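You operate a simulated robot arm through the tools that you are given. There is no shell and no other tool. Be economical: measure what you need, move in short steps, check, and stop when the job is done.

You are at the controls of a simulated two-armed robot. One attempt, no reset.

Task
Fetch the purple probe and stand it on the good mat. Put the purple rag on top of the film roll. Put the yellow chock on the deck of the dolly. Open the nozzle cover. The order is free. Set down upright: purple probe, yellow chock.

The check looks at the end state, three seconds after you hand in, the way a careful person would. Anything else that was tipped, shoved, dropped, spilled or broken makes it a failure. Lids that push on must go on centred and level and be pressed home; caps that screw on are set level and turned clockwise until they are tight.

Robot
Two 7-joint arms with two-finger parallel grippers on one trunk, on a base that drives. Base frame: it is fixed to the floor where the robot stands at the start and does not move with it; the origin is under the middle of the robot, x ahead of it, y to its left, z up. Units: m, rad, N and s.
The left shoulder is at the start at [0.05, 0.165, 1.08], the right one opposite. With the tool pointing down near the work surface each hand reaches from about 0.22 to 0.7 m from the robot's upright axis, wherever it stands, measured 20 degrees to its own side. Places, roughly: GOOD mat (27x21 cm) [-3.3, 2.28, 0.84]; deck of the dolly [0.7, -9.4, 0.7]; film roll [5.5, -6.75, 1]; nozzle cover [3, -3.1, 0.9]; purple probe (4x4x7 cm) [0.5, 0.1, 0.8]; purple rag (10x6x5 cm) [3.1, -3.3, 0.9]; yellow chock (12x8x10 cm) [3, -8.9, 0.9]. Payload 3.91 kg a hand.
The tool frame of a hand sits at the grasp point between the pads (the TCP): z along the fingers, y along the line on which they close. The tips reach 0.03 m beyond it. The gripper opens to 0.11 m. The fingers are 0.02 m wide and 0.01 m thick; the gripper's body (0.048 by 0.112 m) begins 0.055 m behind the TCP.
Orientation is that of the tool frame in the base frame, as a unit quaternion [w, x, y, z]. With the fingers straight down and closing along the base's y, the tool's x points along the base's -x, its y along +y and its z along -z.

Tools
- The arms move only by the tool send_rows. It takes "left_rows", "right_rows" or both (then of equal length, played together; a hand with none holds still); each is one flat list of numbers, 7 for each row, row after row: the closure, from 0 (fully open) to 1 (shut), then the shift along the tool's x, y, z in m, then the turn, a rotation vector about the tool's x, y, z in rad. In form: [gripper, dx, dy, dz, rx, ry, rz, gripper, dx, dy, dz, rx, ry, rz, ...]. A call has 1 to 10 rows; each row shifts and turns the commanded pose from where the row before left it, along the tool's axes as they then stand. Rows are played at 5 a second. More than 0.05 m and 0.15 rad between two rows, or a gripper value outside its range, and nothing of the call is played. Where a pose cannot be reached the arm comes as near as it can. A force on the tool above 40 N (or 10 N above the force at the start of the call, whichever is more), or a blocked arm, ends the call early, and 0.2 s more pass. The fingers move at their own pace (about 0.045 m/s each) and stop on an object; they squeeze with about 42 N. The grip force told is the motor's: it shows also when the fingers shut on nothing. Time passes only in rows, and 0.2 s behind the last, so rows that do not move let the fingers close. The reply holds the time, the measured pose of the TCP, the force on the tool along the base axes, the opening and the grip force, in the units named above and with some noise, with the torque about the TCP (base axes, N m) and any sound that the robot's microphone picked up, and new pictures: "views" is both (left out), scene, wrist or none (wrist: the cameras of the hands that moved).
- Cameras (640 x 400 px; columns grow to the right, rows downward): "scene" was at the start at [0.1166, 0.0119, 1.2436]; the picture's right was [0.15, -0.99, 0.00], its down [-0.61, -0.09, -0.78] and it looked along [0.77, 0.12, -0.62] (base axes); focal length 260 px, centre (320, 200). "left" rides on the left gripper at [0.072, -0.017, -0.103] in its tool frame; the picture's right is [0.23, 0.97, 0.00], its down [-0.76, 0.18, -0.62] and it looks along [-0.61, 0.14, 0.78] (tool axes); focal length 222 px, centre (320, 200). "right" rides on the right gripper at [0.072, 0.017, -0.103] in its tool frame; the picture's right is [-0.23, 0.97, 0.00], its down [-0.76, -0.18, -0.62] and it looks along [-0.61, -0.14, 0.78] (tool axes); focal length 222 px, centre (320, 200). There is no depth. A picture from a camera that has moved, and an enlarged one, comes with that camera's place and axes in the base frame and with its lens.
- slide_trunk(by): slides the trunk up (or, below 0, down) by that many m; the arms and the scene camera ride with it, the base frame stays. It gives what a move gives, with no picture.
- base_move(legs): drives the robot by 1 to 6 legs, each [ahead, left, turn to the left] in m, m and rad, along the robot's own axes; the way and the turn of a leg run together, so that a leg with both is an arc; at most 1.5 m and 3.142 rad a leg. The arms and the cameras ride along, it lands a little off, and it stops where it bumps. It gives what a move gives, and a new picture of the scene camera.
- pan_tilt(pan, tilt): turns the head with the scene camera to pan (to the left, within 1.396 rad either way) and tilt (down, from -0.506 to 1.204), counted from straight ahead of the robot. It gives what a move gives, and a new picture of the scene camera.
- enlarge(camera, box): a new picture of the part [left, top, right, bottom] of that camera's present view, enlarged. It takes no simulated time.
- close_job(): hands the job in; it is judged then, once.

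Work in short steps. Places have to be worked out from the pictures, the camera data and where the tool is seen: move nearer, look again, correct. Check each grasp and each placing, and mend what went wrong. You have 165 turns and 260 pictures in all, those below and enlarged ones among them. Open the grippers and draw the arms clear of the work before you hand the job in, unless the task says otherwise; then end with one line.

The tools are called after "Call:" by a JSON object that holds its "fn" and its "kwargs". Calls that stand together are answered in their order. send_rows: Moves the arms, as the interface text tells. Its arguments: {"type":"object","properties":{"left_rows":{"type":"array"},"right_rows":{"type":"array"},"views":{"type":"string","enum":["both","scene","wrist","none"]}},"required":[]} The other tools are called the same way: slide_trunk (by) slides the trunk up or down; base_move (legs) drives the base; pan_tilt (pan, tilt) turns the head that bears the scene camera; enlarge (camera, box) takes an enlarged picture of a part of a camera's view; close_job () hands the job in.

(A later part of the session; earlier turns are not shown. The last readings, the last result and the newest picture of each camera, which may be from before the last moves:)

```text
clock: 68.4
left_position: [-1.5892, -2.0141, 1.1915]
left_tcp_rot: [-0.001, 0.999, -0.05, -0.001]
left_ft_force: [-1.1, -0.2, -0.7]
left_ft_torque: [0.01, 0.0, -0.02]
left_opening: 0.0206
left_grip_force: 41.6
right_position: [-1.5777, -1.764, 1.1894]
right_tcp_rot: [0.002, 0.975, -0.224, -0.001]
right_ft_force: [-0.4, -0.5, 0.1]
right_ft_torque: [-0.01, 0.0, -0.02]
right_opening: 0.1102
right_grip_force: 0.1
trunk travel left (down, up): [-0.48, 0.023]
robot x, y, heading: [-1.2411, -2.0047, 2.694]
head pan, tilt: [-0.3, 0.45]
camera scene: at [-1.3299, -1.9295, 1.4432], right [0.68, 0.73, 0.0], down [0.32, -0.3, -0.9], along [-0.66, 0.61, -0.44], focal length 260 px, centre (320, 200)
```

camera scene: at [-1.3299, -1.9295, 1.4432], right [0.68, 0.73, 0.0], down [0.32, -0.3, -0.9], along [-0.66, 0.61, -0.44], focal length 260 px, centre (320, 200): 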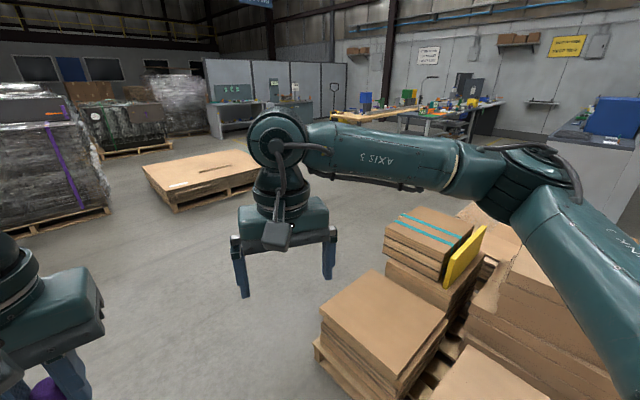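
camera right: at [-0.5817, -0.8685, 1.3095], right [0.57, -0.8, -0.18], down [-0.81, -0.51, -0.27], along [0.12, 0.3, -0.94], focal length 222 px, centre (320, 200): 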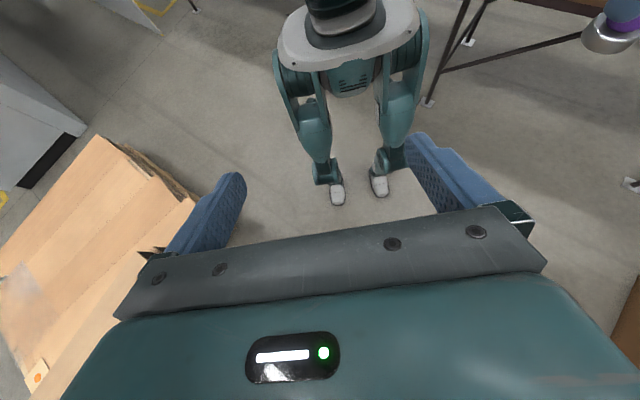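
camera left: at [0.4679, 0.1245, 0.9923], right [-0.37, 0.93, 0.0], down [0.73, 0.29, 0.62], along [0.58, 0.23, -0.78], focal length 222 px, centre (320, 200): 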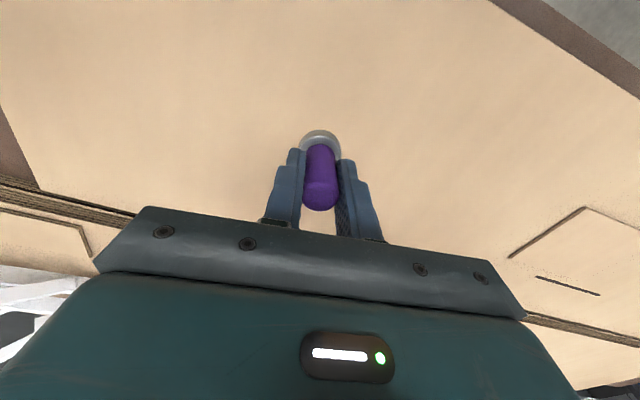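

Pallet's SW corner is at (-2.03, -1.33) and the lane beyond is open. I'll go to about (-2.7, -1.6), then turn north and advance.

Call:
{"fn": "base_move", "kwargs": {"legs": [[0.74, 0.134, 0], [0.74, 0.134, 0], [0, 0, -0.9], [1.2, 0, 0]]}}

Call:
{"fn": "pan_tilt", "kwargs": {"pan": 0.1, "tilt": 0.4}}

```text
clock: 84.1
left_position: [-3.163, -0.1646, 1.1924]
left_tcp_rot: [-0.001, 0.878, -0.48, 0.0]
left_ft_force: [-0.4, -0.3, -1.2]
left_ft_torque: [0.01, -0.01, 0.02]
left_opening: 0.0207
left_grip_force: 41.9
right_position: [-2.9603, -0.0181, 1.1899]
right_tcp_rot: [0.0, 0.78, -0.626, -0.002]
right_ft_force: [0.2, -0.4, 0.6]
right_ft_torque: [0.0, 0.04, -0.02]
right_opening: 0.11
right_grip_force: 0.0
trunk travel left (down, up): [-0.48, 0.023]
robot x, y, heading: [-2.9367, -0.4324, 1.791]
head pan, tilt: [-0.3, 0.45]
camera scene: at [-2.9342, -0.3151, 1.4432], right [1.0, -0.08, 0.0], down [-0.03, -0.43, -0.9], along [0.07, 0.9, -0.44], focal length 260 px, centre (320, 200)
```

scene: 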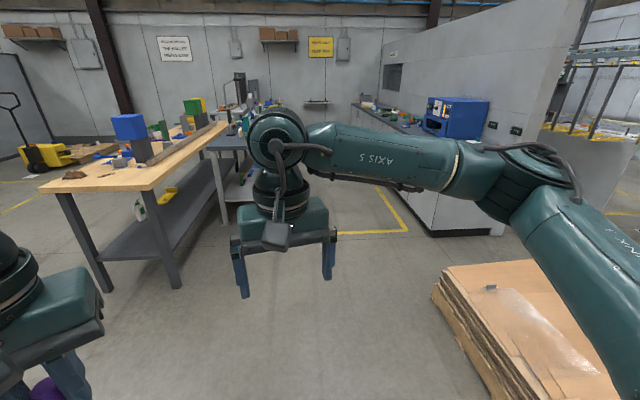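

```text
clock: 85.0
left_position: [-3.1618, -0.1659, 1.1922]
left_tcp_rot: [-0.001, 0.877, -0.48, -0.001]
left_ft_force: [0.4, 0.3, -2.3]
left_ft_torque: [-0.02, 0.02, -0.01]
left_opening: 0.0204
left_grip_force: 41.8
right_position: [-2.9602, -0.0189, 1.1901]
right_tcp_rot: [0.0, 0.779, -0.626, -0.001]
right_ft_force: [-0.3, -0.2, 0.2]
right_ft_torque: [-0.01, 0.04, 0.02]
right_opening: 0.1098
right_grip_force: 0.0
trunk travel left (down, up): [-0.48, 0.023]
robot x, y, heading: [-2.9389, -0.4355, 1.791]
head pan, tilt: [0.099, 0.4]
camera scene: at [-2.9705, -0.3189, 1.4479], right [0.95, 0.31, 0.0], down [0.12, -0.37, -0.92], along [-0.29, 0.87, -0.39], focal length 260 px, centre (320, 200)
```

scene: 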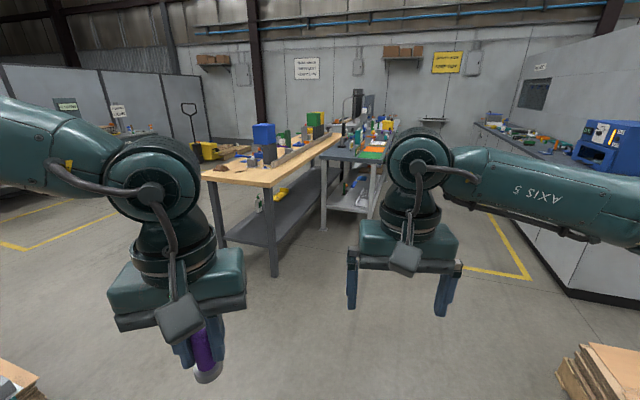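

The grey bench with the mats is ahead; I'll approach its east side, stopping short for another look.

Call:
{"fn": "base_move", "kwargs": {"legs": [[0.75, -0.368, 0], [0.75, -0.368, 0], [0, 0, 0.7]]}}

Call:
{"fn": "pan_tilt", "kwargs": {"pan": 0, "tilt": 0.5}}

```text
clock: 95.3
left_position: [-2.8897, 1.2457, 1.1937]
left_tcp_rot: [-0.001, 0.989, -0.148, -0.001]
left_ft_force: [-1.2, -0.1, -1.5]
left_ft_torque: [0.02, -0.03, 0.0]
left_opening: 0.0204
left_grip_force: 41.7
right_position: [-2.8286, 1.4867, 1.1903]
right_tcp_rot: [0.001, 0.948, -0.32, -0.001]
right_ft_force: [0.0, 0.0, -0.5]
right_ft_torque: [-0.04, 0.0, -0.02]
right_opening: 0.1103
right_grip_force: 0.0
trunk travel left (down, up): [-0.48, 0.023]
robot x, y, heading: [-2.5426, 1.1877, 2.492]
head pan, tilt: [0.099, 0.4]
camera scene: at [-2.6428, 1.2502, 1.4479], right [0.52, 0.85, 0.0], down [0.33, -0.2, -0.92], along [-0.79, 0.48, -0.39], focal length 260 px, centre (320, 200)
```

scene: 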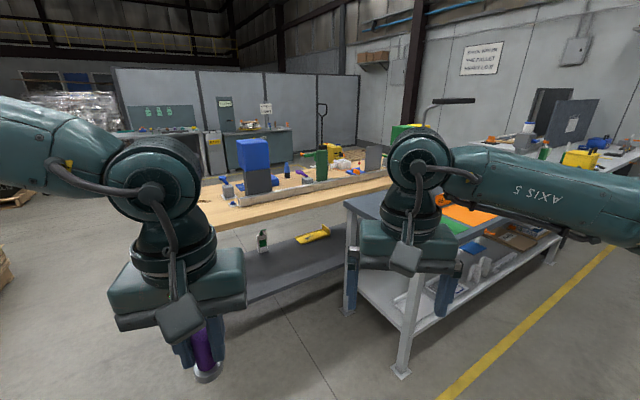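

```text
clock: 96.0
left_position: [-2.8878, 1.2465, 1.1917]
left_tcp_rot: [-0.001, 0.989, -0.149, 0.0]
left_ft_force: [0.1, -0.4, -1.3]
left_ft_torque: [0.05, -0.01, 0.0]
left_opening: 0.0203
left_grip_force: 41.6
right_position: [-2.8286, 1.4872, 1.1897]
right_tcp_rot: [0.0, 0.948, -0.319, -0.001]
right_ft_force: [-0.4, 0.0, -1.5]
right_ft_torque: [0.01, 0.01, 0.02]
right_opening: 0.1099
right_grip_force: 0.0
trunk travel left (down, up): [-0.48, 0.023]
robot x, y, heading: [-2.5439, 1.1808, 2.492]
head pan, tilt: [0.0, 0.499]
camera scene: at [-2.6362, 1.2569, 1.4388], right [0.6, 0.8, 0.0], down [0.38, -0.29, -0.88], along [-0.7, 0.53, -0.48], focal length 260 px, centre (320, 200)
```

scene: 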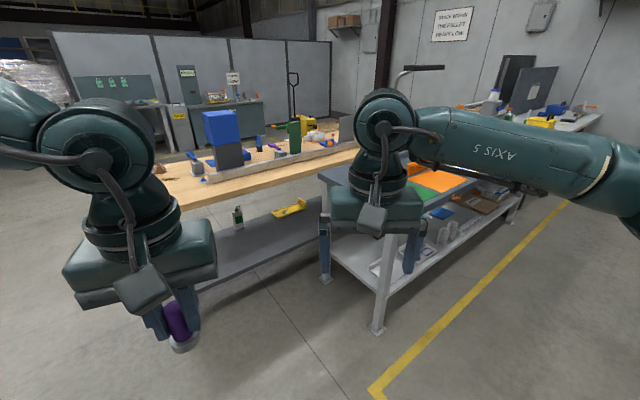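

I'll shift north alongside the bench and face it.

Call:
{"fn": "base_move", "kwargs": {"legs": [[0.5, -0.56, 0], [0, 0, 0.55]]}}

Call:
{"fn": "pan_tilt", "kwargs": {"pan": -0.15, "tilt": 0.7}}

```text
clock: 102.9
left_position: [-2.9283, 1.8033, 1.1923]
left_tcp_rot: [0.0, 0.992, 0.123, -0.001]
left_ft_force: [0.2, 0.4, -1.1]
left_ft_torque: [-0.04, 0.0, 0.01]
left_opening: 0.0205
left_grip_force: 42.4
right_position: [-3.0019, 2.0424, 1.1907]
right_tcp_rot: [0.001, 0.999, -0.053, -0.001]
right_ft_force: [-1.0, -0.1, 0.1]
right_ft_torque: [0.01, 0.01, -0.02]
right_opening: 0.1099
right_grip_force: 0.1
trunk travel left (down, up): [-0.48, 0.023]
robot x, y, heading: [-2.603, 1.9307, 3.032]
head pan, tilt: [0.0, 0.499]
camera scene: at [-2.7179, 1.9429, 1.4388], right [0.1, 0.99, 0.0], down [0.48, -0.05, -0.88], along [-0.87, 0.09, -0.48], focal length 260 px, centre (320, 200)
```

scene: 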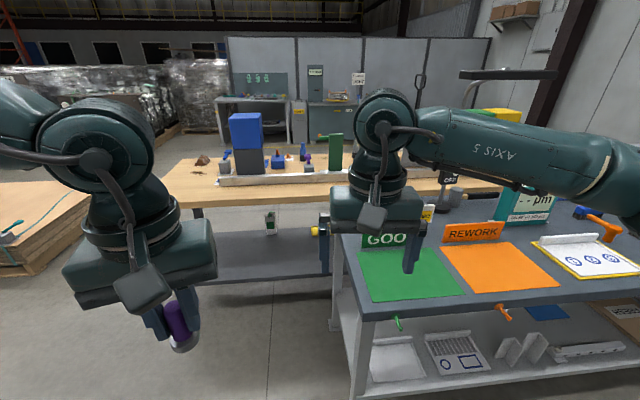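

```text
clock: 103.7
left_position: [-2.928, 1.8043, 1.1933]
left_tcp_rot: [0.0, 0.993, 0.122, -0.001]
left_ft_force: [-0.6, -1.0, -1.2]
left_ft_torque: [-0.02, -0.01, 0.0]
left_opening: 0.0206
left_grip_force: 42.3
right_position: [-3.0009, 2.0428, 1.189]
right_tcp_rot: [0.001, 0.999, -0.054, -0.001]
right_ft_force: [-0.8, 0.3, 0.0]
right_ft_torque: [-0.04, 0.01, -0.01]
right_opening: 0.1102
right_grip_force: 0.1
trunk travel left (down, up): [-0.48, 0.023]
robot x, y, heading: [-2.6039, 1.9297, 3.036]
head pan, tilt: [-0.15, 0.7]
camera scene: at [-2.7096, 1.955, 1.4211], right [0.25, 0.97, 0.0], down [0.62, -0.16, -0.77], along [-0.74, 0.19, -0.64], focal length 260 px, centre (320, 200)
```

scene: 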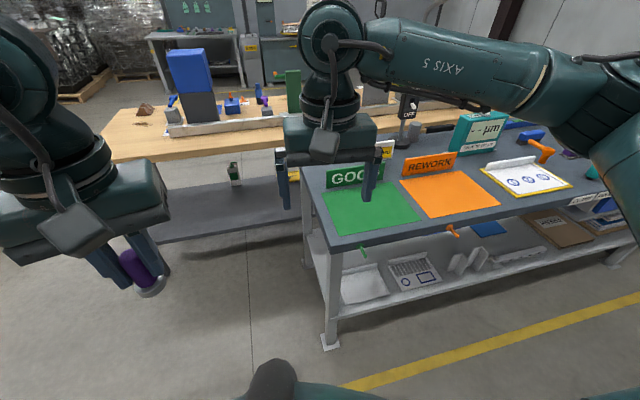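

The GOOD mat (green) is empty and centred at (-3.295, 2.275). I'll strafe so the left hand faces it.

Call:
{"fn": "base_move", "kwargs": {"legs": [[0, -0.471, 0], [0.2, 0, 0]]}}

Call:
{"fn": "pan_tilt", "kwargs": {"pan": 0.25, "tilt": 0.8}}

```text
clock: 109.5
left_position: [-3.0785, 2.2928, 1.1929]
left_tcp_rot: [-0.001, 0.993, 0.121, 0.0]
left_ft_force: [-0.5, 0.5, -0.9]
left_ft_torque: [0.01, -0.03, 0.03]
left_opening: 0.0205
left_grip_force: 42.2
right_position: [-3.1493, 2.5334, 1.1901]
right_tcp_rot: [0.0, 0.998, -0.055, -0.001]
right_ft_force: [0.0, -0.1, 0.1]
right_ft_torque: [-0.03, -0.02, 0.0]
right_opening: 0.11
right_grip_force: 0.0
trunk travel left (down, up): [-0.48, 0.023]
robot x, y, heading: [-2.7475, 2.4223, 3.031]
head pan, tilt: [-0.15, 0.7]
camera scene: at [-2.858, 2.4435, 1.421], right [0.26, 0.97, 0.0], down [0.62, -0.17, -0.76], along [-0.74, 0.2, -0.64], focal length 260 px, centre (320, 200)
```

scene: 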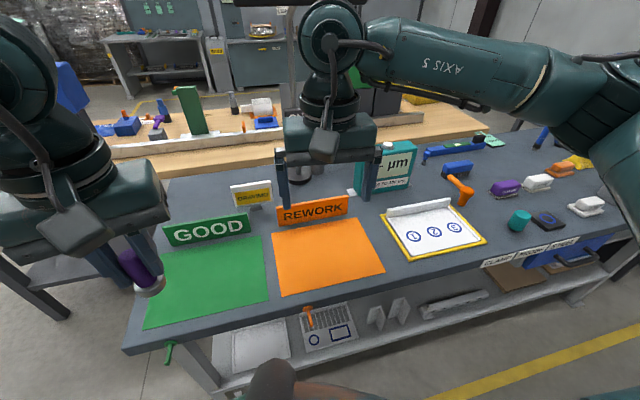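

```text
clock: 110.4
left_position: [-3.0749, 2.2939, 1.1919]
left_tcp_rot: [0.0, 0.993, 0.119, -0.001]
left_ft_force: [0.8, 0.3, -1.3]
left_ft_torque: [-0.01, 0.01, -0.02]
left_opening: 0.0206
left_grip_force: 41.9
right_position: [-3.1492, 2.532, 1.1907]
right_tcp_rot: [0.001, 0.998, -0.055, -0.001]
right_ft_force: [0.1, 0.5, -0.8]
right_ft_torque: [-0.03, 0.04, 0.0]
right_opening: 0.1103
right_grip_force: 0.1
trunk travel left (down, up): [-0.48, 0.023]
robot x, y, heading: [-2.7488, 2.4205, 3.033]
head pan, tilt: [0.25, 0.799]
camera scene: at [-2.8551, 2.4105, 1.4128], right [-0.14, 0.99, 0.0], down [0.71, 0.1, -0.7], along [-0.69, -0.1, -0.72], focal length 260 px, centre (320, 200)
```

scene: 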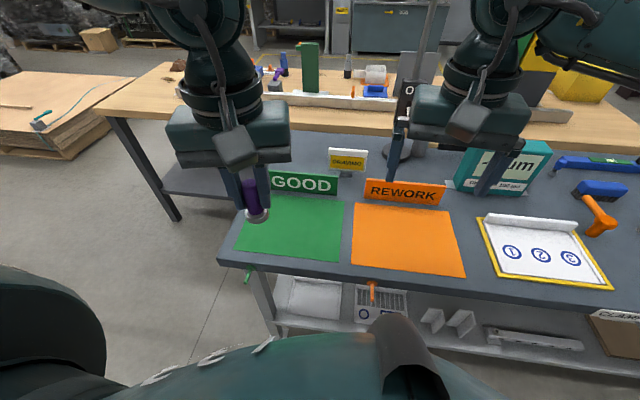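

The target is (-3.285, 2.275). I'll move the left hand over it and partly down.

Call:
{"fn": "send_rows", "kwargs": {"left_rows": [1, -0.0417, -0.0062, 0.02, 0, 0, 0, 1, -0.0417, -0.0062, 0.02, 0, 0, 0, 1, -0.0417, -0.0062, 0.02, 0, 0, 0, 1, -0.0417, -0.0062, 0.02, 0, 0, 0, 1, -0.0417, -0.0062, 0.02, 0, 0, 0, 1, 0, 0, 0.045, 0, 0, 0, 1, 0, 0, 0.045, 0, 0, 0, 1, 0, 0, 0.045, 0, 0, 0, 1, 0, 0, 0, 0, 0, 0]}}

```text
clock: 112.4
left_position: [-3.2573, 2.2435, 0.9852]
left_tcp_rot: [-0.001, 0.993, 0.119, -0.001]
left_ft_force: [0.5, 0.3, -1.0]
left_ft_torque: [0.0, 0.03, -0.02]
left_opening: 0.0203
left_grip_force: 42.0
left hand out of reach, approached as far as the arm can: row 6, 7, 8
right_position: [-3.149, 2.5323, 1.1905]
right_tcp_rot: [0.001, 0.998, -0.055, -0.001]
right_ft_force: [0.1, 0.0, 0.2]
right_ft_torque: [-0.02, -0.04, 0.03]
right_opening: 0.1099
right_grip_force: 0.0
trunk travel left (down, up): [-0.48, 0.023]
robot x, y, heading: [-2.7514, 2.418, 3.032]
head pan, tilt: [0.25, 0.799]
camera scene: at [-2.8551, 2.4105, 1.4128], right [-0.14, 0.99, 0.0], down [0.71, 0.1, -0.7], along [-0.69, -0.1, -0.72], focal length 260 px, centre (320, 200)
camera left: at [-3.1904, 2.2773, 1.0887], right [0.45, -0.89, 0.0], down [-0.7, -0.36, 0.62], along [-0.56, -0.28, -0.78], focal length 222 px, centre (320, 200)
```

scene: 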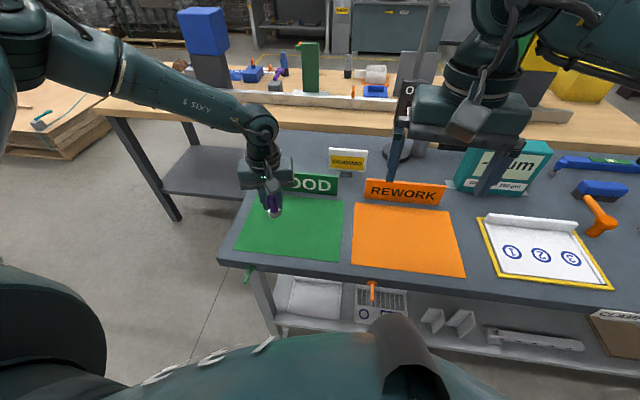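
left: 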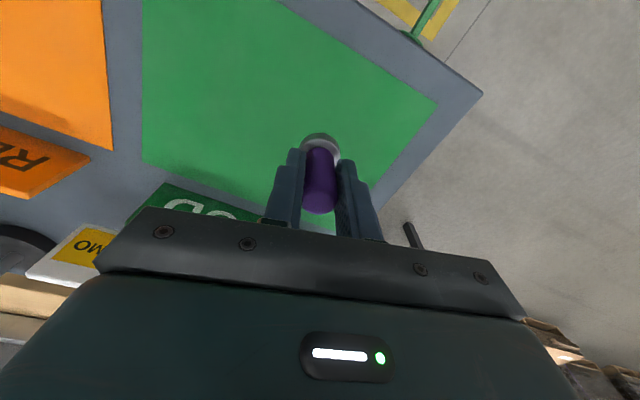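

The arm is at its reach limit. Lowering the trunk 0.06 helps and still leaves ~3 cm under the probe.

Call:
{"fn": "slide_trunk", "kwargs": {"by": -0.06}}

Call:
{"fn": "send_rows", "kwargs": {"left_rows": [1, -0.006, -0.016, 0, 0, 0, 0, 1, -0.006, -0.016, 0, 0, 0, 0, 1, 0, 0, 0, 0, 0, 0]}}

```text
clock: 113.4
left_position: [-3.2567, 2.2437, 0.9265]
left_tcp_rot: [-0.002, 0.993, 0.119, -0.001]
left_ft_force: [-0.8, 0.2, -0.8]
left_ft_torque: [-0.02, -0.03, -0.04]
left_opening: 0.0205
left_grip_force: 41.6
right_position: [-3.149, 2.5326, 1.1304]
right_tcp_rot: [0.0, 0.998, -0.055, 0.0]
right_ft_force: [0.6, 0.5, -0.3]
right_ft_torque: [0.02, -0.01, 0.01]
right_opening: 0.1096
right_grip_force: 0.1
trunk travel left (down, up): [-0.42, 0.083]
robot x, y, heading: [-2.7497, 2.4189, 3.027]
head pan, tilt: [0.25, 0.799]
```

```text
clock: 114.2
left_position: [-3.261, 2.2544, 0.9409]
left_tcp_rot: [-0.002, 0.993, 0.121, -0.001]
left_ft_force: [0.0, 0.1, -0.8]
left_ft_torque: [0.0, 0.01, 0.0]
left_opening: 0.0203
left_grip_force: 41.8
left hand out of reach, approached as far as the arm can: row 1, 2
right_position: [-3.1486, 2.532, 1.1305]
right_tcp_rot: [0.001, 0.998, -0.056, -0.001]
right_ft_force: [-0.1, 1.1, 0.3]
right_ft_torque: [-0.01, -0.01, -0.01]
right_opening: 0.11
right_grip_force: 0.0
trunk travel left (down, up): [-0.42, 0.083]
robot x, y, heading: [-2.7483, 2.4227, 3.034]
head pan, tilt: [0.25, 0.799]
camera scene: at [-2.8551, 2.4103, 1.3528], right [-0.14, 0.99, 0.0], down [0.71, 0.1, -0.7], along [-0.69, -0.1, -0.72], focal length 260 px, centre (320, 200)
camera left: at [-3.1942, 2.2884, 1.0446], right [0.45, -0.89, 0.0], down [-0.7, -0.36, 0.62], along [-0.56, -0.28, -0.78], focal length 222 px, centre (320, 200)
```

scene: 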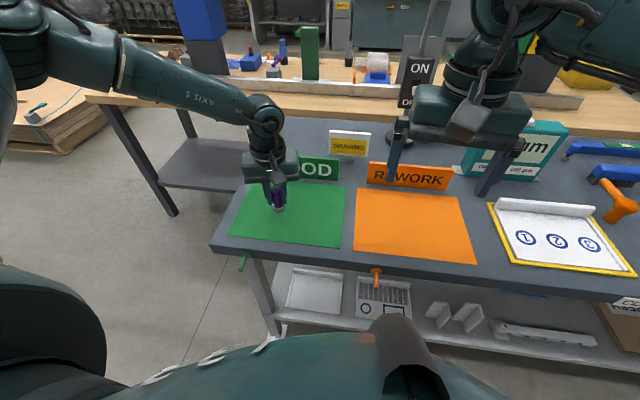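
left: 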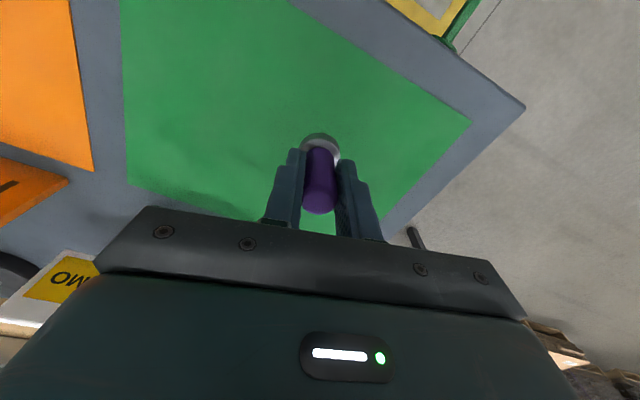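

The probe is over the mat, about 3 cm from its centre. I'll lower the trunk 0.03, then ease down with the hand until contact.

Call:
{"fn": "slide_trunk", "kwargs": {"by": -0.035}}

Call:
{"fn": "send_rows", "kwargs": {"left_rows": [1, 0.001, 0, 0.006, 0, 0, 0, 1, 0.001, 0, 0.003, 0, 0, 0, 1, 0, 0, 0.003, 0, 0, 0, 1, 0, 0, 0, 0, 0, 0]}}

```text
clock: 115.0
left_position: [-3.2608, 2.2537, 0.9062]
left_tcp_rot: [-0.001, 0.993, 0.119, -0.001]
left_ft_force: [-0.1, 0.2, -0.9]
left_ft_torque: [-0.04, 0.02, 0.01]
left_opening: 0.0204
left_grip_force: 41.5
right_position: [-3.1483, 2.5329, 1.0954]
right_tcp_rot: [0.001, 0.998, -0.056, -0.001]
right_ft_force: [-0.1, 0.0, 0.0]
right_ft_torque: [0.0, -0.03, 0.01]
right_opening: 0.11
right_grip_force: 0.1
trunk travel left (down, up): [-0.385, 0.118]
robot x, y, heading: [-2.744, 2.4187, 3.033]
head pan, tilt: [0.25, 0.799]
```

```text
clock: 116.0
left_position: [-3.2569, 2.2535, 0.9027]
left_tcp_rot: [-0.005, 0.993, 0.119, -0.009]
left_ft_force: [-11.6, 0.0, 32.3]
left_ft_torque: [-0.17, 0.26, -0.02]
left_opening: 0.0209
left_grip_force: 41.9
left hand out of reach, approached as far as the arm can: row 2
right_position: [-3.1483, 2.534, 1.0966]
right_tcp_rot: [0.001, 0.998, -0.056, -0.001]
right_ft_force: [-0.5, 0.0, -0.9]
right_ft_torque: [0.0, 0.02, -0.02]
right_opening: 0.1101
right_grip_force: 0.0
trunk travel left (down, up): [-0.385, 0.118]
robot x, y, heading: [-2.7461, 2.4149, 3.034]
head pan, tilt: [0.25, 0.799]
camera scene: at [-2.8534, 2.4115, 1.3183], right [-0.14, 0.99, 0.0], down [0.71, 0.1, -0.7], along [-0.69, -0.1, -0.72], focal length 260 px, centre (320, 200)
camera left: at [-3.1898, 2.287, 1.0049], right [0.45, -0.89, -0.02], down [-0.69, -0.36, 0.63], along [-0.57, -0.28, -0.77], focal length 222 px, centre (320, 200)
```

scene: 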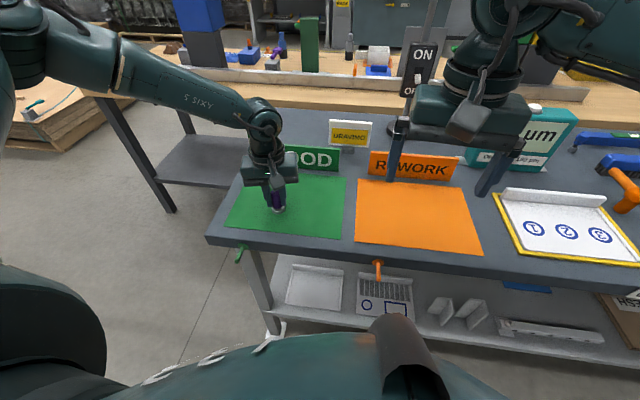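
left: 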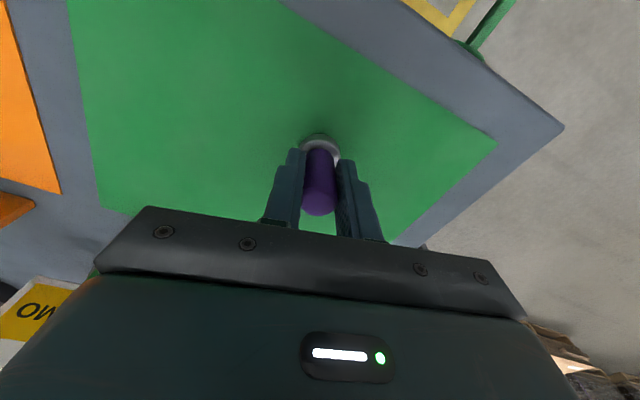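

It touches with 32 N. I'll ease off 3 mm, then open slowly.

Call:
{"fn": "send_rows", "kwargs": {"left_rows": [1, -0.001, 0, -0.004, 0, 0, 0, 1, 0, 0, -0.003, 0, 0, 0, 1, 0, 0, 0, 0, 0, 0], "views": "none"}}

```text
clock: 116.8
left_position: [-3.2547, 2.2517, 0.9017]
left_tcp_rot: [0.0, 0.993, 0.119, 0.001]
left_ft_force: [0.1, 3.1, 8.0]
left_ft_torque: [0.11, 0.14, -0.06]
left_opening: 0.0205
left_grip_force: 41.9
right_position: [-3.1485, 2.5329, 1.0955]
right_tcp_rot: [0.002, 0.998, -0.056, -0.002]
right_ft_force: [0.0, -0.5, -0.3]
right_ft_torque: [0.05, -0.04, -0.02]
right_opening: 0.11
right_grip_force: 0.1
trunk travel left (down, up): [-0.385, 0.118]
robot x, y, heading: [-2.747, 2.4205, 3.03]
head pan, tilt: [0.25, 0.799]
```

Level and lightly resting. I'll open and rise.

Call:
{"fn": "send_rows", "kwargs": {"left_rows": [0.7, 0, 0, 0, 0, 0, 0, 0.4, 0, 0, 0, 0, 0, 0, 0.2, 0, 0, 0, 0, 0, 0, 0, 0, 0, 0, 0, 0, 0, 0, 0, 0, 0, 0, 0, 0, 0, 0, 0, 0, 0, 0, 0, 0, 0, -0.03, 0, 0, 0, 0, 0, 0, -0.04, 0, 0, 0, 0, 0, 0, -0.04, 0, 0, 0]}}

```text
refused: rows must hold 7 numbers for each row
```

Call:
{"fn": "send_rows", "kwargs": {"left_rows": [0.7, 0, 0, 0, 0, 0, 0, 0.4, 0, 0, 0, 0, 0, 0, 0.2, 0, 0, 0, 0, 0, 0, 0, 0, 0, 0, 0, 0, 0, 0, 0, 0, 0, 0, 0, 0, 0, 0, 0, 0, 0, 0, 0, 0, 0, 0, -0.03, 0, 0, 0, 0, 0, 0, -0.04, 0, 0, 0, 0, 0, 0, -0.04, 0, 0, 0]}}

```text
clock: 118.8
left_position: [-3.2569, 2.2527, 1.0139]
left_tcp_rot: [-0.002, 0.993, 0.119, -0.002]
left_ft_force: [-0.1, -1.0, -0.6]
left_ft_torque: [0.0, -0.02, 0.04]
left_opening: 0.1099
left_grip_force: 0.2
right_position: [-3.1481, 2.5323, 1.0951]
right_tcp_rot: [0.001, 0.998, -0.056, -0.002]
right_ft_force: [0.0, -0.4, -0.5]
right_ft_torque: [0.0, 0.05, 0.01]
right_opening: 0.11
right_grip_force: 0.0
trunk travel left (down, up): [-0.385, 0.118]
robot x, y, heading: [-2.7468, 2.4177, 3.033]
head pan, tilt: [0.25, 0.799]
camera scene: at [-2.8546, 2.4105, 1.3178], right [-0.14, 0.99, 0.0], down [0.71, 0.1, -0.7], along [-0.69, -0.1, -0.72], focal length 260 px, centre (320, 200)
camera left: at [-3.1902, 2.2865, 1.1171], right [0.45, -0.89, 0.0], down [-0.7, -0.35, 0.62], along [-0.56, -0.28, -0.78], focal length 222 px, centre (320, 200)
```

scene: 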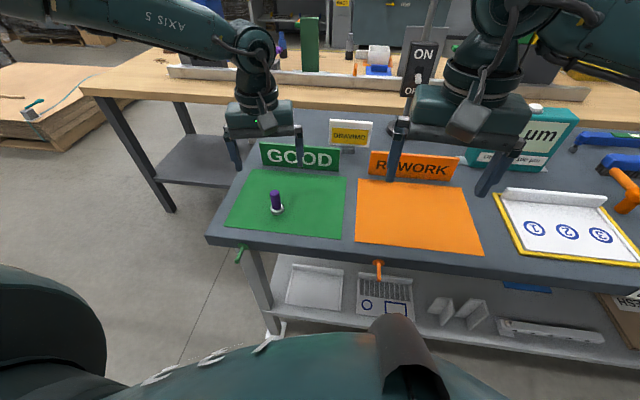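
left: 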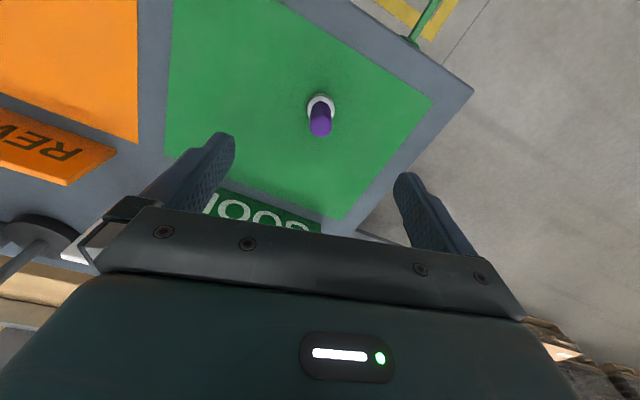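

The probe stands upright on the mat. I'll retract the left hand, raise the trunk and back off the bench.

Call:
{"fn": "send_rows", "kwargs": {"left_rows": [0, 0, 0, -0.04, 0, 0, 0, 0, 0.04, 0.006, -0.02, 0, 0, 0, 0, 0.04, 0.006, -0.01, 0, 0, 0, 0, 0.04, 0.006, 0, 0, 0, 0, 0, 0.04, 0.006, 0, 0, 0, 0], "views": "none"}}

Call:
{"fn": "slide_trunk", "kwargs": {"by": 0.095}}

Call:
{"fn": "base_move", "kwargs": {"legs": [[-0.3, 0, 0], [0, 1.2, 0], [0, 0, 1.5]]}}

```text
clock: 120.0
left_position: [-3.095, 2.2666, 1.0827]
left_tcp_rot: [-0.002, 0.993, 0.12, -0.002]
left_ft_force: [-0.3, -0.7, 0.8]
left_ft_torque: [0.0, 0.05, 0.0]
left_opening: 0.1101
left_grip_force: 0.1
right_position: [-3.1486, 2.5316, 1.0955]
right_tcp_rot: [0.001, 0.998, -0.055, -0.001]
right_ft_force: [0.1, 0.2, -0.4]
right_ft_torque: [-0.01, -0.02, 0.01]
right_opening: 0.1099
right_grip_force: 0.1
trunk travel left (down, up): [-0.385, 0.118]
robot x, y, heading: [-2.7519, 2.4166, 3.033]
head pan, tilt: [0.25, 0.799]
```

```text
clock: 121.2
left_position: [-3.0955, 2.2658, 1.1766]
left_tcp_rot: [-0.001, 0.993, 0.119, -0.001]
left_ft_force: [0.6, 0.1, 0.2]
left_ft_torque: [0.02, -0.02, 0.01]
left_opening: 0.1102
left_grip_force: 0.0
right_position: [-3.1497, 2.5329, 1.1897]
right_tcp_rot: [0.001, 0.998, -0.056, -0.002]
right_ft_force: [0.1, -0.3, 0.5]
right_ft_torque: [0.03, 0.02, -0.01]
right_opening: 0.1101
right_grip_force: 0.1
trunk travel left (down, up): [-0.48, 0.023]
robot x, y, heading: [-2.7474, 2.4195, 3.027]
head pan, tilt: [0.25, 0.799]
```

```text
clock: 137.3
left_position: [-2.4699, 0.8386, 1.178]
left_tcp_rot: [0.0, 0.654, 0.757, -0.003]
left_ft_force: [-0.5, 0.2, -0.4]
left_ft_torque: [0.0, -0.02, 0.0]
left_opening: 0.1101
left_grip_force: 0.1
right_position: [-2.7382, 0.8123, 1.1907]
right_tcp_rot: [0.001, 0.776, 0.631, 0.0]
right_ft_force: [0.2, -0.8, -1.1]
right_ft_torque: [0.03, -0.01, -0.01]
right_opening: 0.11
right_grip_force: 0.1
trunk travel left (down, up): [-0.48, 0.023]
robot x, y, heading: [-2.5886, 1.2009, -1.777]
head pan, tilt: [0.25, 0.799]
camera scene: at [-2.589, 1.0904, 1.4128], right [-1.0, -0.05, 0.0], down [-0.03, 0.72, -0.7], along [0.03, -0.7, -0.72], focal length 260 px, centre (320, 200)
```

scene: 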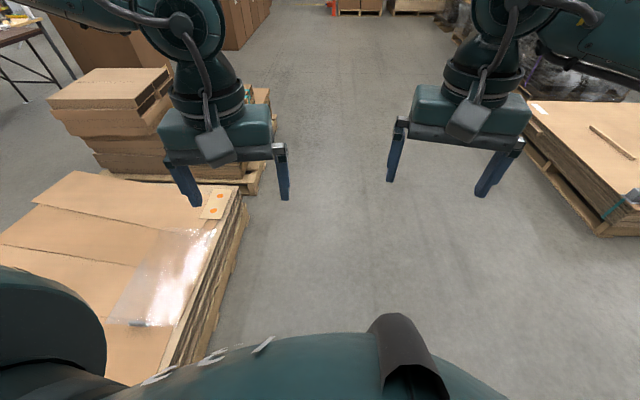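

Clear lane south. I'll drive to about (-2.7, -1.7) and turn to the south-east.

Call:
{"fn": "base_move", "kwargs": {"legs": [[1.39, 0.21, 0], [1.45, 0.21, 0], [0, 0, 1.1]]}}

Call:
{"fn": "pan_tilt", "kwargs": {"pan": 0.0, "tilt": 0.3}}

```text
clock: 153.9
left_position: [-2.3796, -1.7268, 1.1776]
left_tcp_rot: [0.001, 0.165, 0.986, -0.002]
left_ft_force: [0.1, 0.2, -0.1]
left_ft_torque: [0.01, -0.02, 0.0]
left_opening: 0.11
left_grip_force: 0.1
right_position: [-2.4808, -1.9795, 1.1903]
right_tcp_rot: [0.001, 0.336, 0.942, 0.0]
right_ft_force: [0.5, 0.7, -0.2]
right_ft_torque: [0.0, 0.03, -0.01]
right_opening: 0.1098
right_grip_force: 0.0
trunk travel left (down, up): [-0.48, 0.023]
robot x, y, heading: [-2.759, -1.6673, -0.679]
head pan, tilt: [0.25, 0.799]
camera scene: at [-2.6578, -1.7208, 1.4128], right [-0.42, -0.91, 0.0], down [-0.65, 0.3, -0.7], along [0.63, -0.29, -0.72], focal length 260 px, centre (320, 200)
```

scene: 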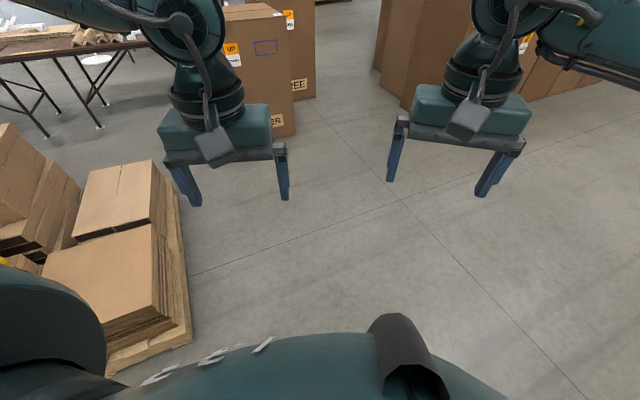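

```text
clock: 154.8
left_position: [-2.38, -1.7276, 1.1778]
left_tcp_rot: [0.001, 0.165, 0.986, -0.002]
left_ft_force: [0.3, -0.3, -1.0]
left_ft_torque: [0.0, -0.03, -0.01]
left_opening: 0.11
left_grip_force: 0.1
right_position: [-2.4796, -1.98, 1.1899]
right_tcp_rot: [0.001, 0.335, 0.942, 0.0]
right_ft_force: [-0.2, -0.4, 0.2]
right_ft_torque: [0.02, 0.0, 0.04]
right_opening: 0.11
right_grip_force: 0.2
trunk travel left (down, up): [-0.48, 0.023]
robot x, y, heading: [-2.755, -1.6662, -0.688]
head pan, tilt: [0.0, 0.3]
camera scene: at [-2.6586, -1.7459, 1.4571], right [-0.63, -0.78, 0.0], down [-0.23, 0.19, -0.95], along [0.74, -0.6, -0.3], focal length 260 px, centre (320, 200)
```

scene: 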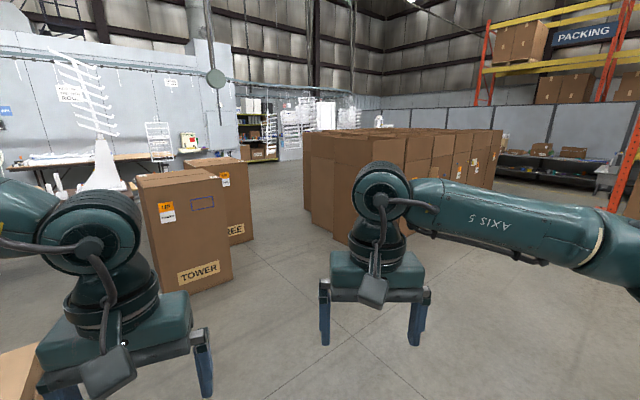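

There's a lane between the TOWER/FREE cartons (tops ~0.97 m) and the taller carton block (~1.25 m). I'll enter it nearer the low cartons and stop at the entrance to check.

Call:
{"fn": "base_move", "kwargs": {"legs": [[0.94, 0, 0], [0.94, 0, 0], [0, 0, 0.41]]}}

Call:
{"fn": "pan_tilt", "kwargs": {"pan": 0.0, "tilt": 0.45}}

```text
clock: 165.5
left_position: [-0.9359, -2.7737, 1.1774]
left_tcp_rot: [0.001, -0.03, 1.0, -0.002]
left_ft_force: [-0.4, 0.1, -0.2]
left_ft_torque: [-0.01, 0.02, -0.02]
left_opening: 0.1102
left_grip_force: 0.1
right_position: [-0.9306, -3.0463, 1.1908]
right_tcp_rot: [0.001, 0.145, 0.989, 0.001]
right_ft_force: [-0.1, 0.1, 0.4]
right_ft_torque: [-0.02, -0.01, 0.01]
right_opening: 0.1101
right_grip_force: 0.1
trunk travel left (down, up): [-0.48, 0.023]
robot x, y, heading: [-1.3089, -2.8638, -0.294]
head pan, tilt: [0.0, 0.3]
camera scene: at [-1.1854, -2.8979, 1.4572], right [-0.28, -0.96, 0.0], down [-0.28, 0.08, -0.96], along [0.92, -0.27, -0.3], focal length 260 px, centre (320, 200)
```

scene: 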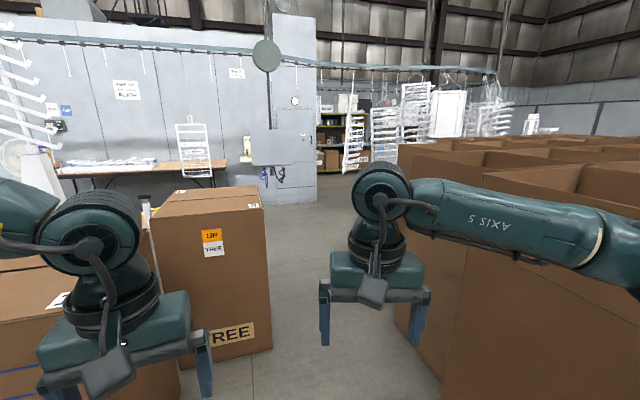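

```text
clock: 166.2
left_position: [-0.935, -2.7734, 1.1772]
left_tcp_rot: [0.002, -0.03, 1.0, -0.002]
left_ft_force: [-0.2, -0.1, -0.9]
left_ft_torque: [-0.01, 0.0, -0.01]
left_opening: 0.1097
left_grip_force: 0.1
right_position: [-0.9299, -3.045, 1.1895]
right_tcp_rot: [0.001, 0.146, 0.989, 0.001]
right_ft_force: [0.0, -0.7, -0.3]
right_ft_torque: [-0.05, 0.03, 0.0]
right_opening: 0.1101
right_grip_force: 0.1
trunk travel left (down, up): [-0.48, 0.023]
robot x, y, heading: [-1.3079, -2.8634, -0.289]
head pan, tilt: [0.0, 0.45]
camera scene: at [-1.1869, -2.8978, 1.4433], right [-0.28, -0.96, 0.0], down [-0.42, 0.12, -0.9], along [0.86, -0.26, -0.43], focal length 260 px, centre (320, 200)
```

scene: 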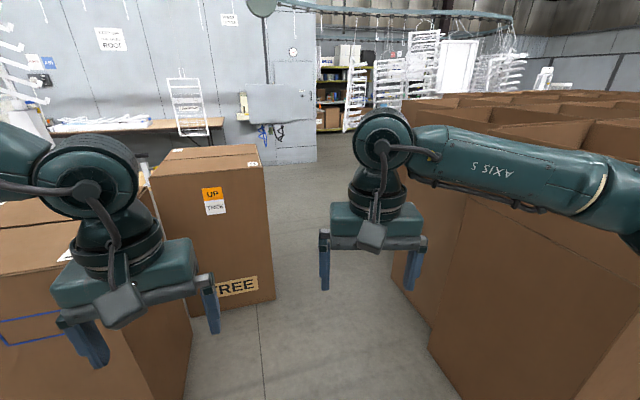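

Both carton groups are ~1 m high, and my hands are above that. I'll drive through the lane.

Call:
{"fn": "base_move", "kwargs": {"legs": [[1.45, -0.1, 0], [0.7, 0, 0.15]]}}

Call:
{"fn": "pan_tilt", "kwargs": {"pan": 0.2, "tilt": 0.35}}

```text
clock: 176.9
left_position: [1.1017, -3.3671, 1.179]
left_tcp_rot: [0.001, -0.109, 0.994, -0.002]
left_ft_force: [0.1, 0.1, -0.3]
left_ft_torque: [-0.02, -0.01, 0.01]
left_opening: 0.1101
left_grip_force: 0.1
right_position: [1.1487, -3.6354, 1.1897]
right_tcp_rot: [0.0, 0.067, 0.998, 0.001]
right_ft_force: [-0.3, 0.5, 0.0]
right_ft_torque: [-0.03, 0.02, 0.01]
right_opening: 0.1098
right_grip_force: 0.1
trunk travel left (down, up): [-0.48, 0.023]
robot x, y, heading: [0.7511, -3.5167, -0.131]
head pan, tilt: [0.0, 0.45]
camera scene: at [0.8733, -3.5301, 1.4432], right [-0.13, -0.99, 0.0], down [-0.43, 0.06, -0.9], along [0.89, -0.12, -0.44], focal length 260 px, centre (320, 200)
```

scene: 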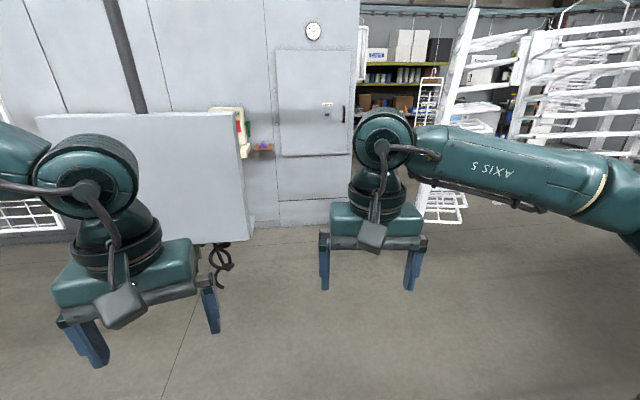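

```text
clock: 177.6
left_position: [1.102, -3.3679, 1.1773]
left_tcp_rot: [0.001, -0.11, 0.994, -0.002]
left_ft_force: [0.0, -0.1, -0.4]
left_ft_torque: [-0.01, -0.02, 0.0]
left_opening: 0.11
left_grip_force: 0.1
right_position: [1.1492, -3.6359, 1.1895]
right_tcp_rot: [0.001, 0.066, 0.998, 0.002]
right_ft_force: [0.4, 1.4, 0.2]
right_ft_torque: [0.01, 0.01, 0.01]
right_opening: 0.1098
right_grip_force: 0.0
trunk travel left (down, up): [-0.48, 0.023]
robot x, y, heading: [0.7494, -3.513, -0.126]
head pan, tilt: [0.201, 0.351]
camera scene: at [0.8747, -3.5117, 1.4524], right [0.07, -1.0, 0.0], down [-0.34, -0.02, -0.94], along [0.94, 0.07, -0.34], focal length 260 px, centre (320, 200)
```

scene: 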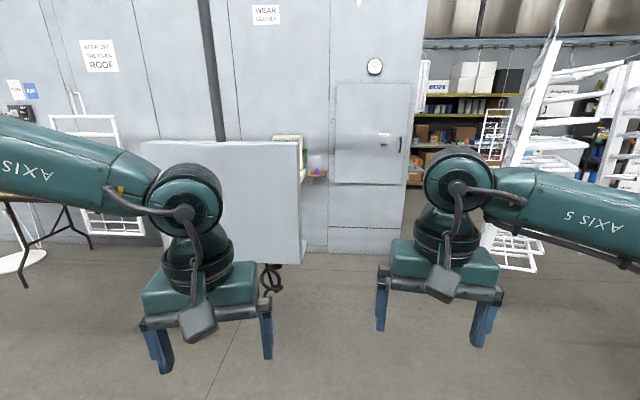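

Purple is visible on a small shelf at the wall, beside a device near (3,-3.1). I'll enlarge it.

Call:
{"fn": "enlarge", "kwargs": {"camera": "scene", "box": [240, 115, 400, 215]}}

```text
4.00 times, centred on (320, 165) of scene
camera zoom: at [0.8747, -3.5117, 1.4524], right [0.07, -1.0, 0.0], down [-0.34, -0.02, -0.94], along [0.94, 0.07, -0.34], focal length 1041 px, centre (320, 340)
```

zoom: 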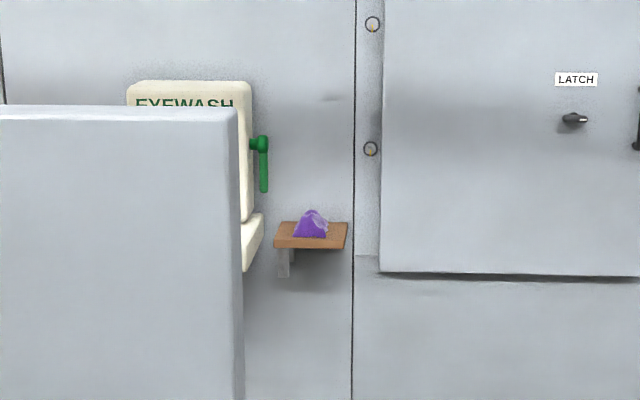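

The rag is on a small wall shelf beside an EYEWASH station, partly hidden by a grey panel. I'll go nearer and look from an angle.

Call:
{"fn": "base_move", "kwargs": {"legs": [[1.1, -0.1, 0.3]]}}

Call:
{"fn": "pan_tilt", "kwargs": {"pan": 0.2, "tilt": 0.4}}

```text
clock: 180.4
left_position: [1.4859, -3.3998, 1.1781]
left_tcp_rot: [-0.007, -0.162, 0.987, 0.004]
left_ft_force: [-5.6, 1.2, 2.1]
left_ft_torque: [-0.12, -0.71, 0.06]
left_opening: 0.11
left_grip_force: 0.0
right_position: [1.5719, -3.6602, 1.1894]
right_tcp_rot: [0.001, 0.013, 1.0, 0.001]
right_ft_force: [0.7, 1.3, -0.5]
right_ft_torque: [0.01, -0.01, -0.02]
right_opening: 0.1099
right_grip_force: 0.0
trunk travel left (down, up): [-0.48, 0.023]
robot x, y, heading: [1.1577, -3.5827, -0.023]
head pan, tilt: [0.201, 0.351]
stopped in leg 1: the force on the tool passed its limit at 139 N (the readings are from after the stop); the commanded pose is now the measured one
camera scene: at [1.2845, -3.5677, 1.4525], right [0.18, -0.98, 0.0], down [-0.34, -0.06, -0.94], along [0.92, 0.17, -0.34], focal length 260 px, centre (320, 200)
```

scene: 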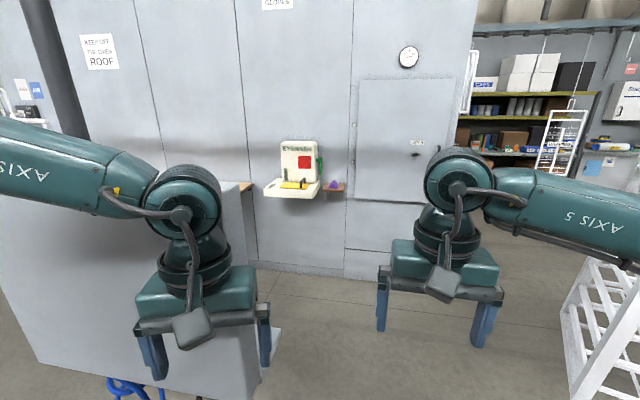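

```text
clock: 181.1
left_position: [1.4857, -3.3998, 1.1767]
left_tcp_rot: [-0.007, -0.163, 0.987, 0.004]
left_ft_force: [-9.0, 1.1, -0.5]
left_ft_torque: [-0.12, -0.9, 0.04]
left_opening: 0.1102
left_grip_force: 0.0
right_position: [1.5719, -3.6616, 1.1909]
right_tcp_rot: [0.001, 0.013, 1.0, 0.001]
right_ft_force: [-0.3, 0.4, -0.2]
right_ft_torque: [-0.02, 0.02, -0.02]
right_opening: 0.11
right_grip_force: 0.1
trunk travel left (down, up): [-0.48, 0.023]
robot x, y, heading: [1.1602, -3.5818, -0.023]
head pan, tilt: [0.201, 0.4]
camera scene: at [1.2837, -3.5679, 1.4481], right [0.18, -0.98, 0.0], down [-0.38, -0.07, -0.92], along [0.91, 0.17, -0.39], focal length 260 px, centre (320, 200)
```

scene: 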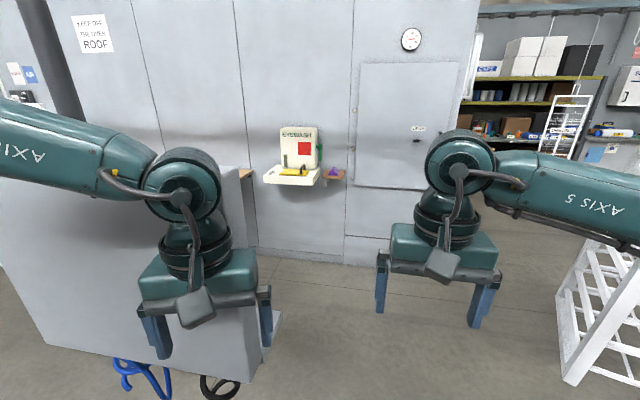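

My left hand bumped a free-standing partition at x≈1.55. I'll back off straight, then check that it's still standing as before.

Call:
{"fn": "base_move", "kwargs": {"legs": [[-0.3, 0, 0]]}}

Call:
{"fn": "pan_tilt", "kwargs": {"pan": 0.5, "tilt": 0.5}}

```text
clock: 183.1
left_position: [1.1869, -3.3928, 1.1774]
left_tcp_rot: [-0.007, -0.163, 0.987, 0.004]
left_ft_force: [-0.3, -0.2, 0.5]
left_ft_torque: [0.02, -0.03, 0.01]
left_opening: 0.11
left_grip_force: 0.0
right_position: [1.2733, -3.6547, 1.1895]
right_tcp_rot: [0.0, 0.012, 1.0, 0.0]
right_ft_force: [0.1, 0.1, 0.3]
right_ft_torque: [-0.04, -0.02, -0.02]
right_opening: 0.1103
right_grip_force: 0.1
trunk travel left (down, up): [-0.48, 0.023]
robot x, y, heading: [0.8636, -3.5772, -0.02]
head pan, tilt: [0.201, 0.4]
camera scene: at [0.9857, -3.562, 1.448], right [0.18, -0.98, 0.0], down [-0.38, -0.07, -0.92], along [0.91, 0.17, -0.39], focal length 260 px, centre (320, 200)
```

scene: 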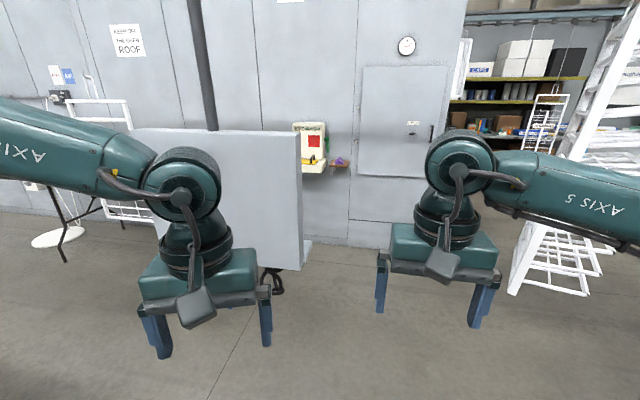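

```text
clock: 183.9
left_position: [1.1875, -3.3923, 1.1779]
left_tcp_rot: [-0.007, -0.163, 0.987, 0.004]
left_ft_force: [-0.2, 0.1, -0.6]
left_ft_torque: [0.0, 0.02, 0.04]
left_opening: 0.1097
left_grip_force: 0.0
right_position: [1.2731, -3.6543, 1.1909]
right_tcp_rot: [0.0, 0.013, 1.0, 0.001]
right_ft_force: [0.4, -0.6, 1.1]
right_ft_torque: [-0.02, 0.01, -0.01]
right_opening: 0.1099
right_grip_force: 0.1
trunk travel left (down, up): [-0.48, 0.023]
robot x, y, heading: [0.8638, -3.5771, -0.021]
head pan, tilt: [0.499, 0.499]
camera scene: at [0.976, -3.5368, 1.4388], right [0.46, -0.89, 0.0], down [-0.42, -0.22, -0.88], along [0.78, 0.41, -0.48], focal length 260 px, centre (320, 200)
```

scene: 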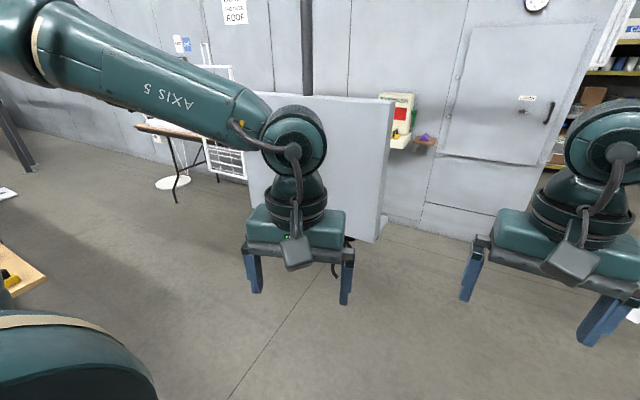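

The partition stands undisturbed. I'll go round its right end.

Call:
{"fn": "base_move", "kwargs": {"legs": [[0.3, -0.5, 0], [0.95, -0.02, 0], [0, 0, 0.3]]}}

Call:
{"fn": "pan_tilt", "kwargs": {"pan": 0.2, "tilt": 0.55}}

```text
clock: 190.2
left_position: [1.6243, -3.9093, 1.1815]
left_tcp_rot: [-0.002, -0.157, 0.988, 0.004]
left_ft_force: [0.6, -0.5, 0.1]
left_ft_torque: [0.0, 0.0, 0.02]
left_opening: 0.11
left_grip_force: 0.0
right_position: [1.695, -4.1663, 1.1882]
right_tcp_rot: [0.002, -0.004, 1.0, -0.004]
right_ft_force: [0.1, 0.5, 0.4]
right_ft_torque: [-0.04, -0.04, 0.0]
right_opening: 0.1101
right_grip_force: 0.2
trunk travel left (down, up): [-0.48, 0.023]
robot x, y, heading: [1.3038, -4.0903, -0.031]
head pan, tilt: [0.499, 0.499]
stopped in leg 2: the robot was blocked; the commanded pose is now the measured one
camera scene: at [1.4074, -4.0497, 1.4402], right [0.45, -0.89, 0.0], down [-0.42, -0.22, -0.88], along [0.79, 0.4, -0.47], focal length 260 px, centre (320, 200)
```

scene: 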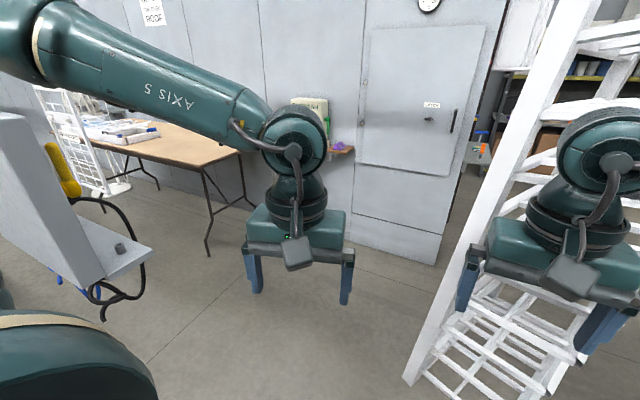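

```text
clock: 191.0
left_position: [1.6224, -3.9088, 1.1818]
left_tcp_rot: [-0.002, -0.16, 0.987, 0.004]
left_ft_force: [0.1, 1.1, 0.9]
left_ft_torque: [-0.01, 0.05, 0.01]
left_opening: 0.1102
left_grip_force: 0.0
right_position: [1.6946, -4.1658, 1.188]
right_tcp_rot: [0.003, -0.003, 1.0, -0.005]
right_ft_force: [0.6, -0.2, 0.4]
right_ft_torque: [0.0, -0.01, 0.0]
right_opening: 0.1099
right_grip_force: 0.0
trunk travel left (down, up): [-0.48, 0.023]
robot x, y, heading: [1.3067, -4.0866, -0.025]
head pan, tilt: [0.201, 0.55]
camera scene: at [1.414, -4.0756, 1.4357], right [0.17, -0.98, 0.0], down [-0.5, -0.09, -0.86], along [0.85, 0.15, -0.51], focal length 260 px, centre (320, 200)
```

scene: 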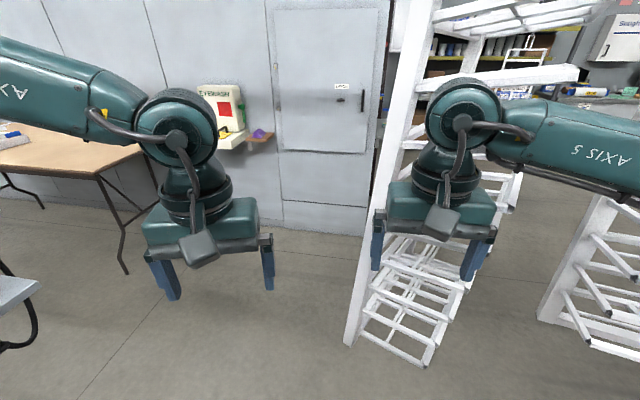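

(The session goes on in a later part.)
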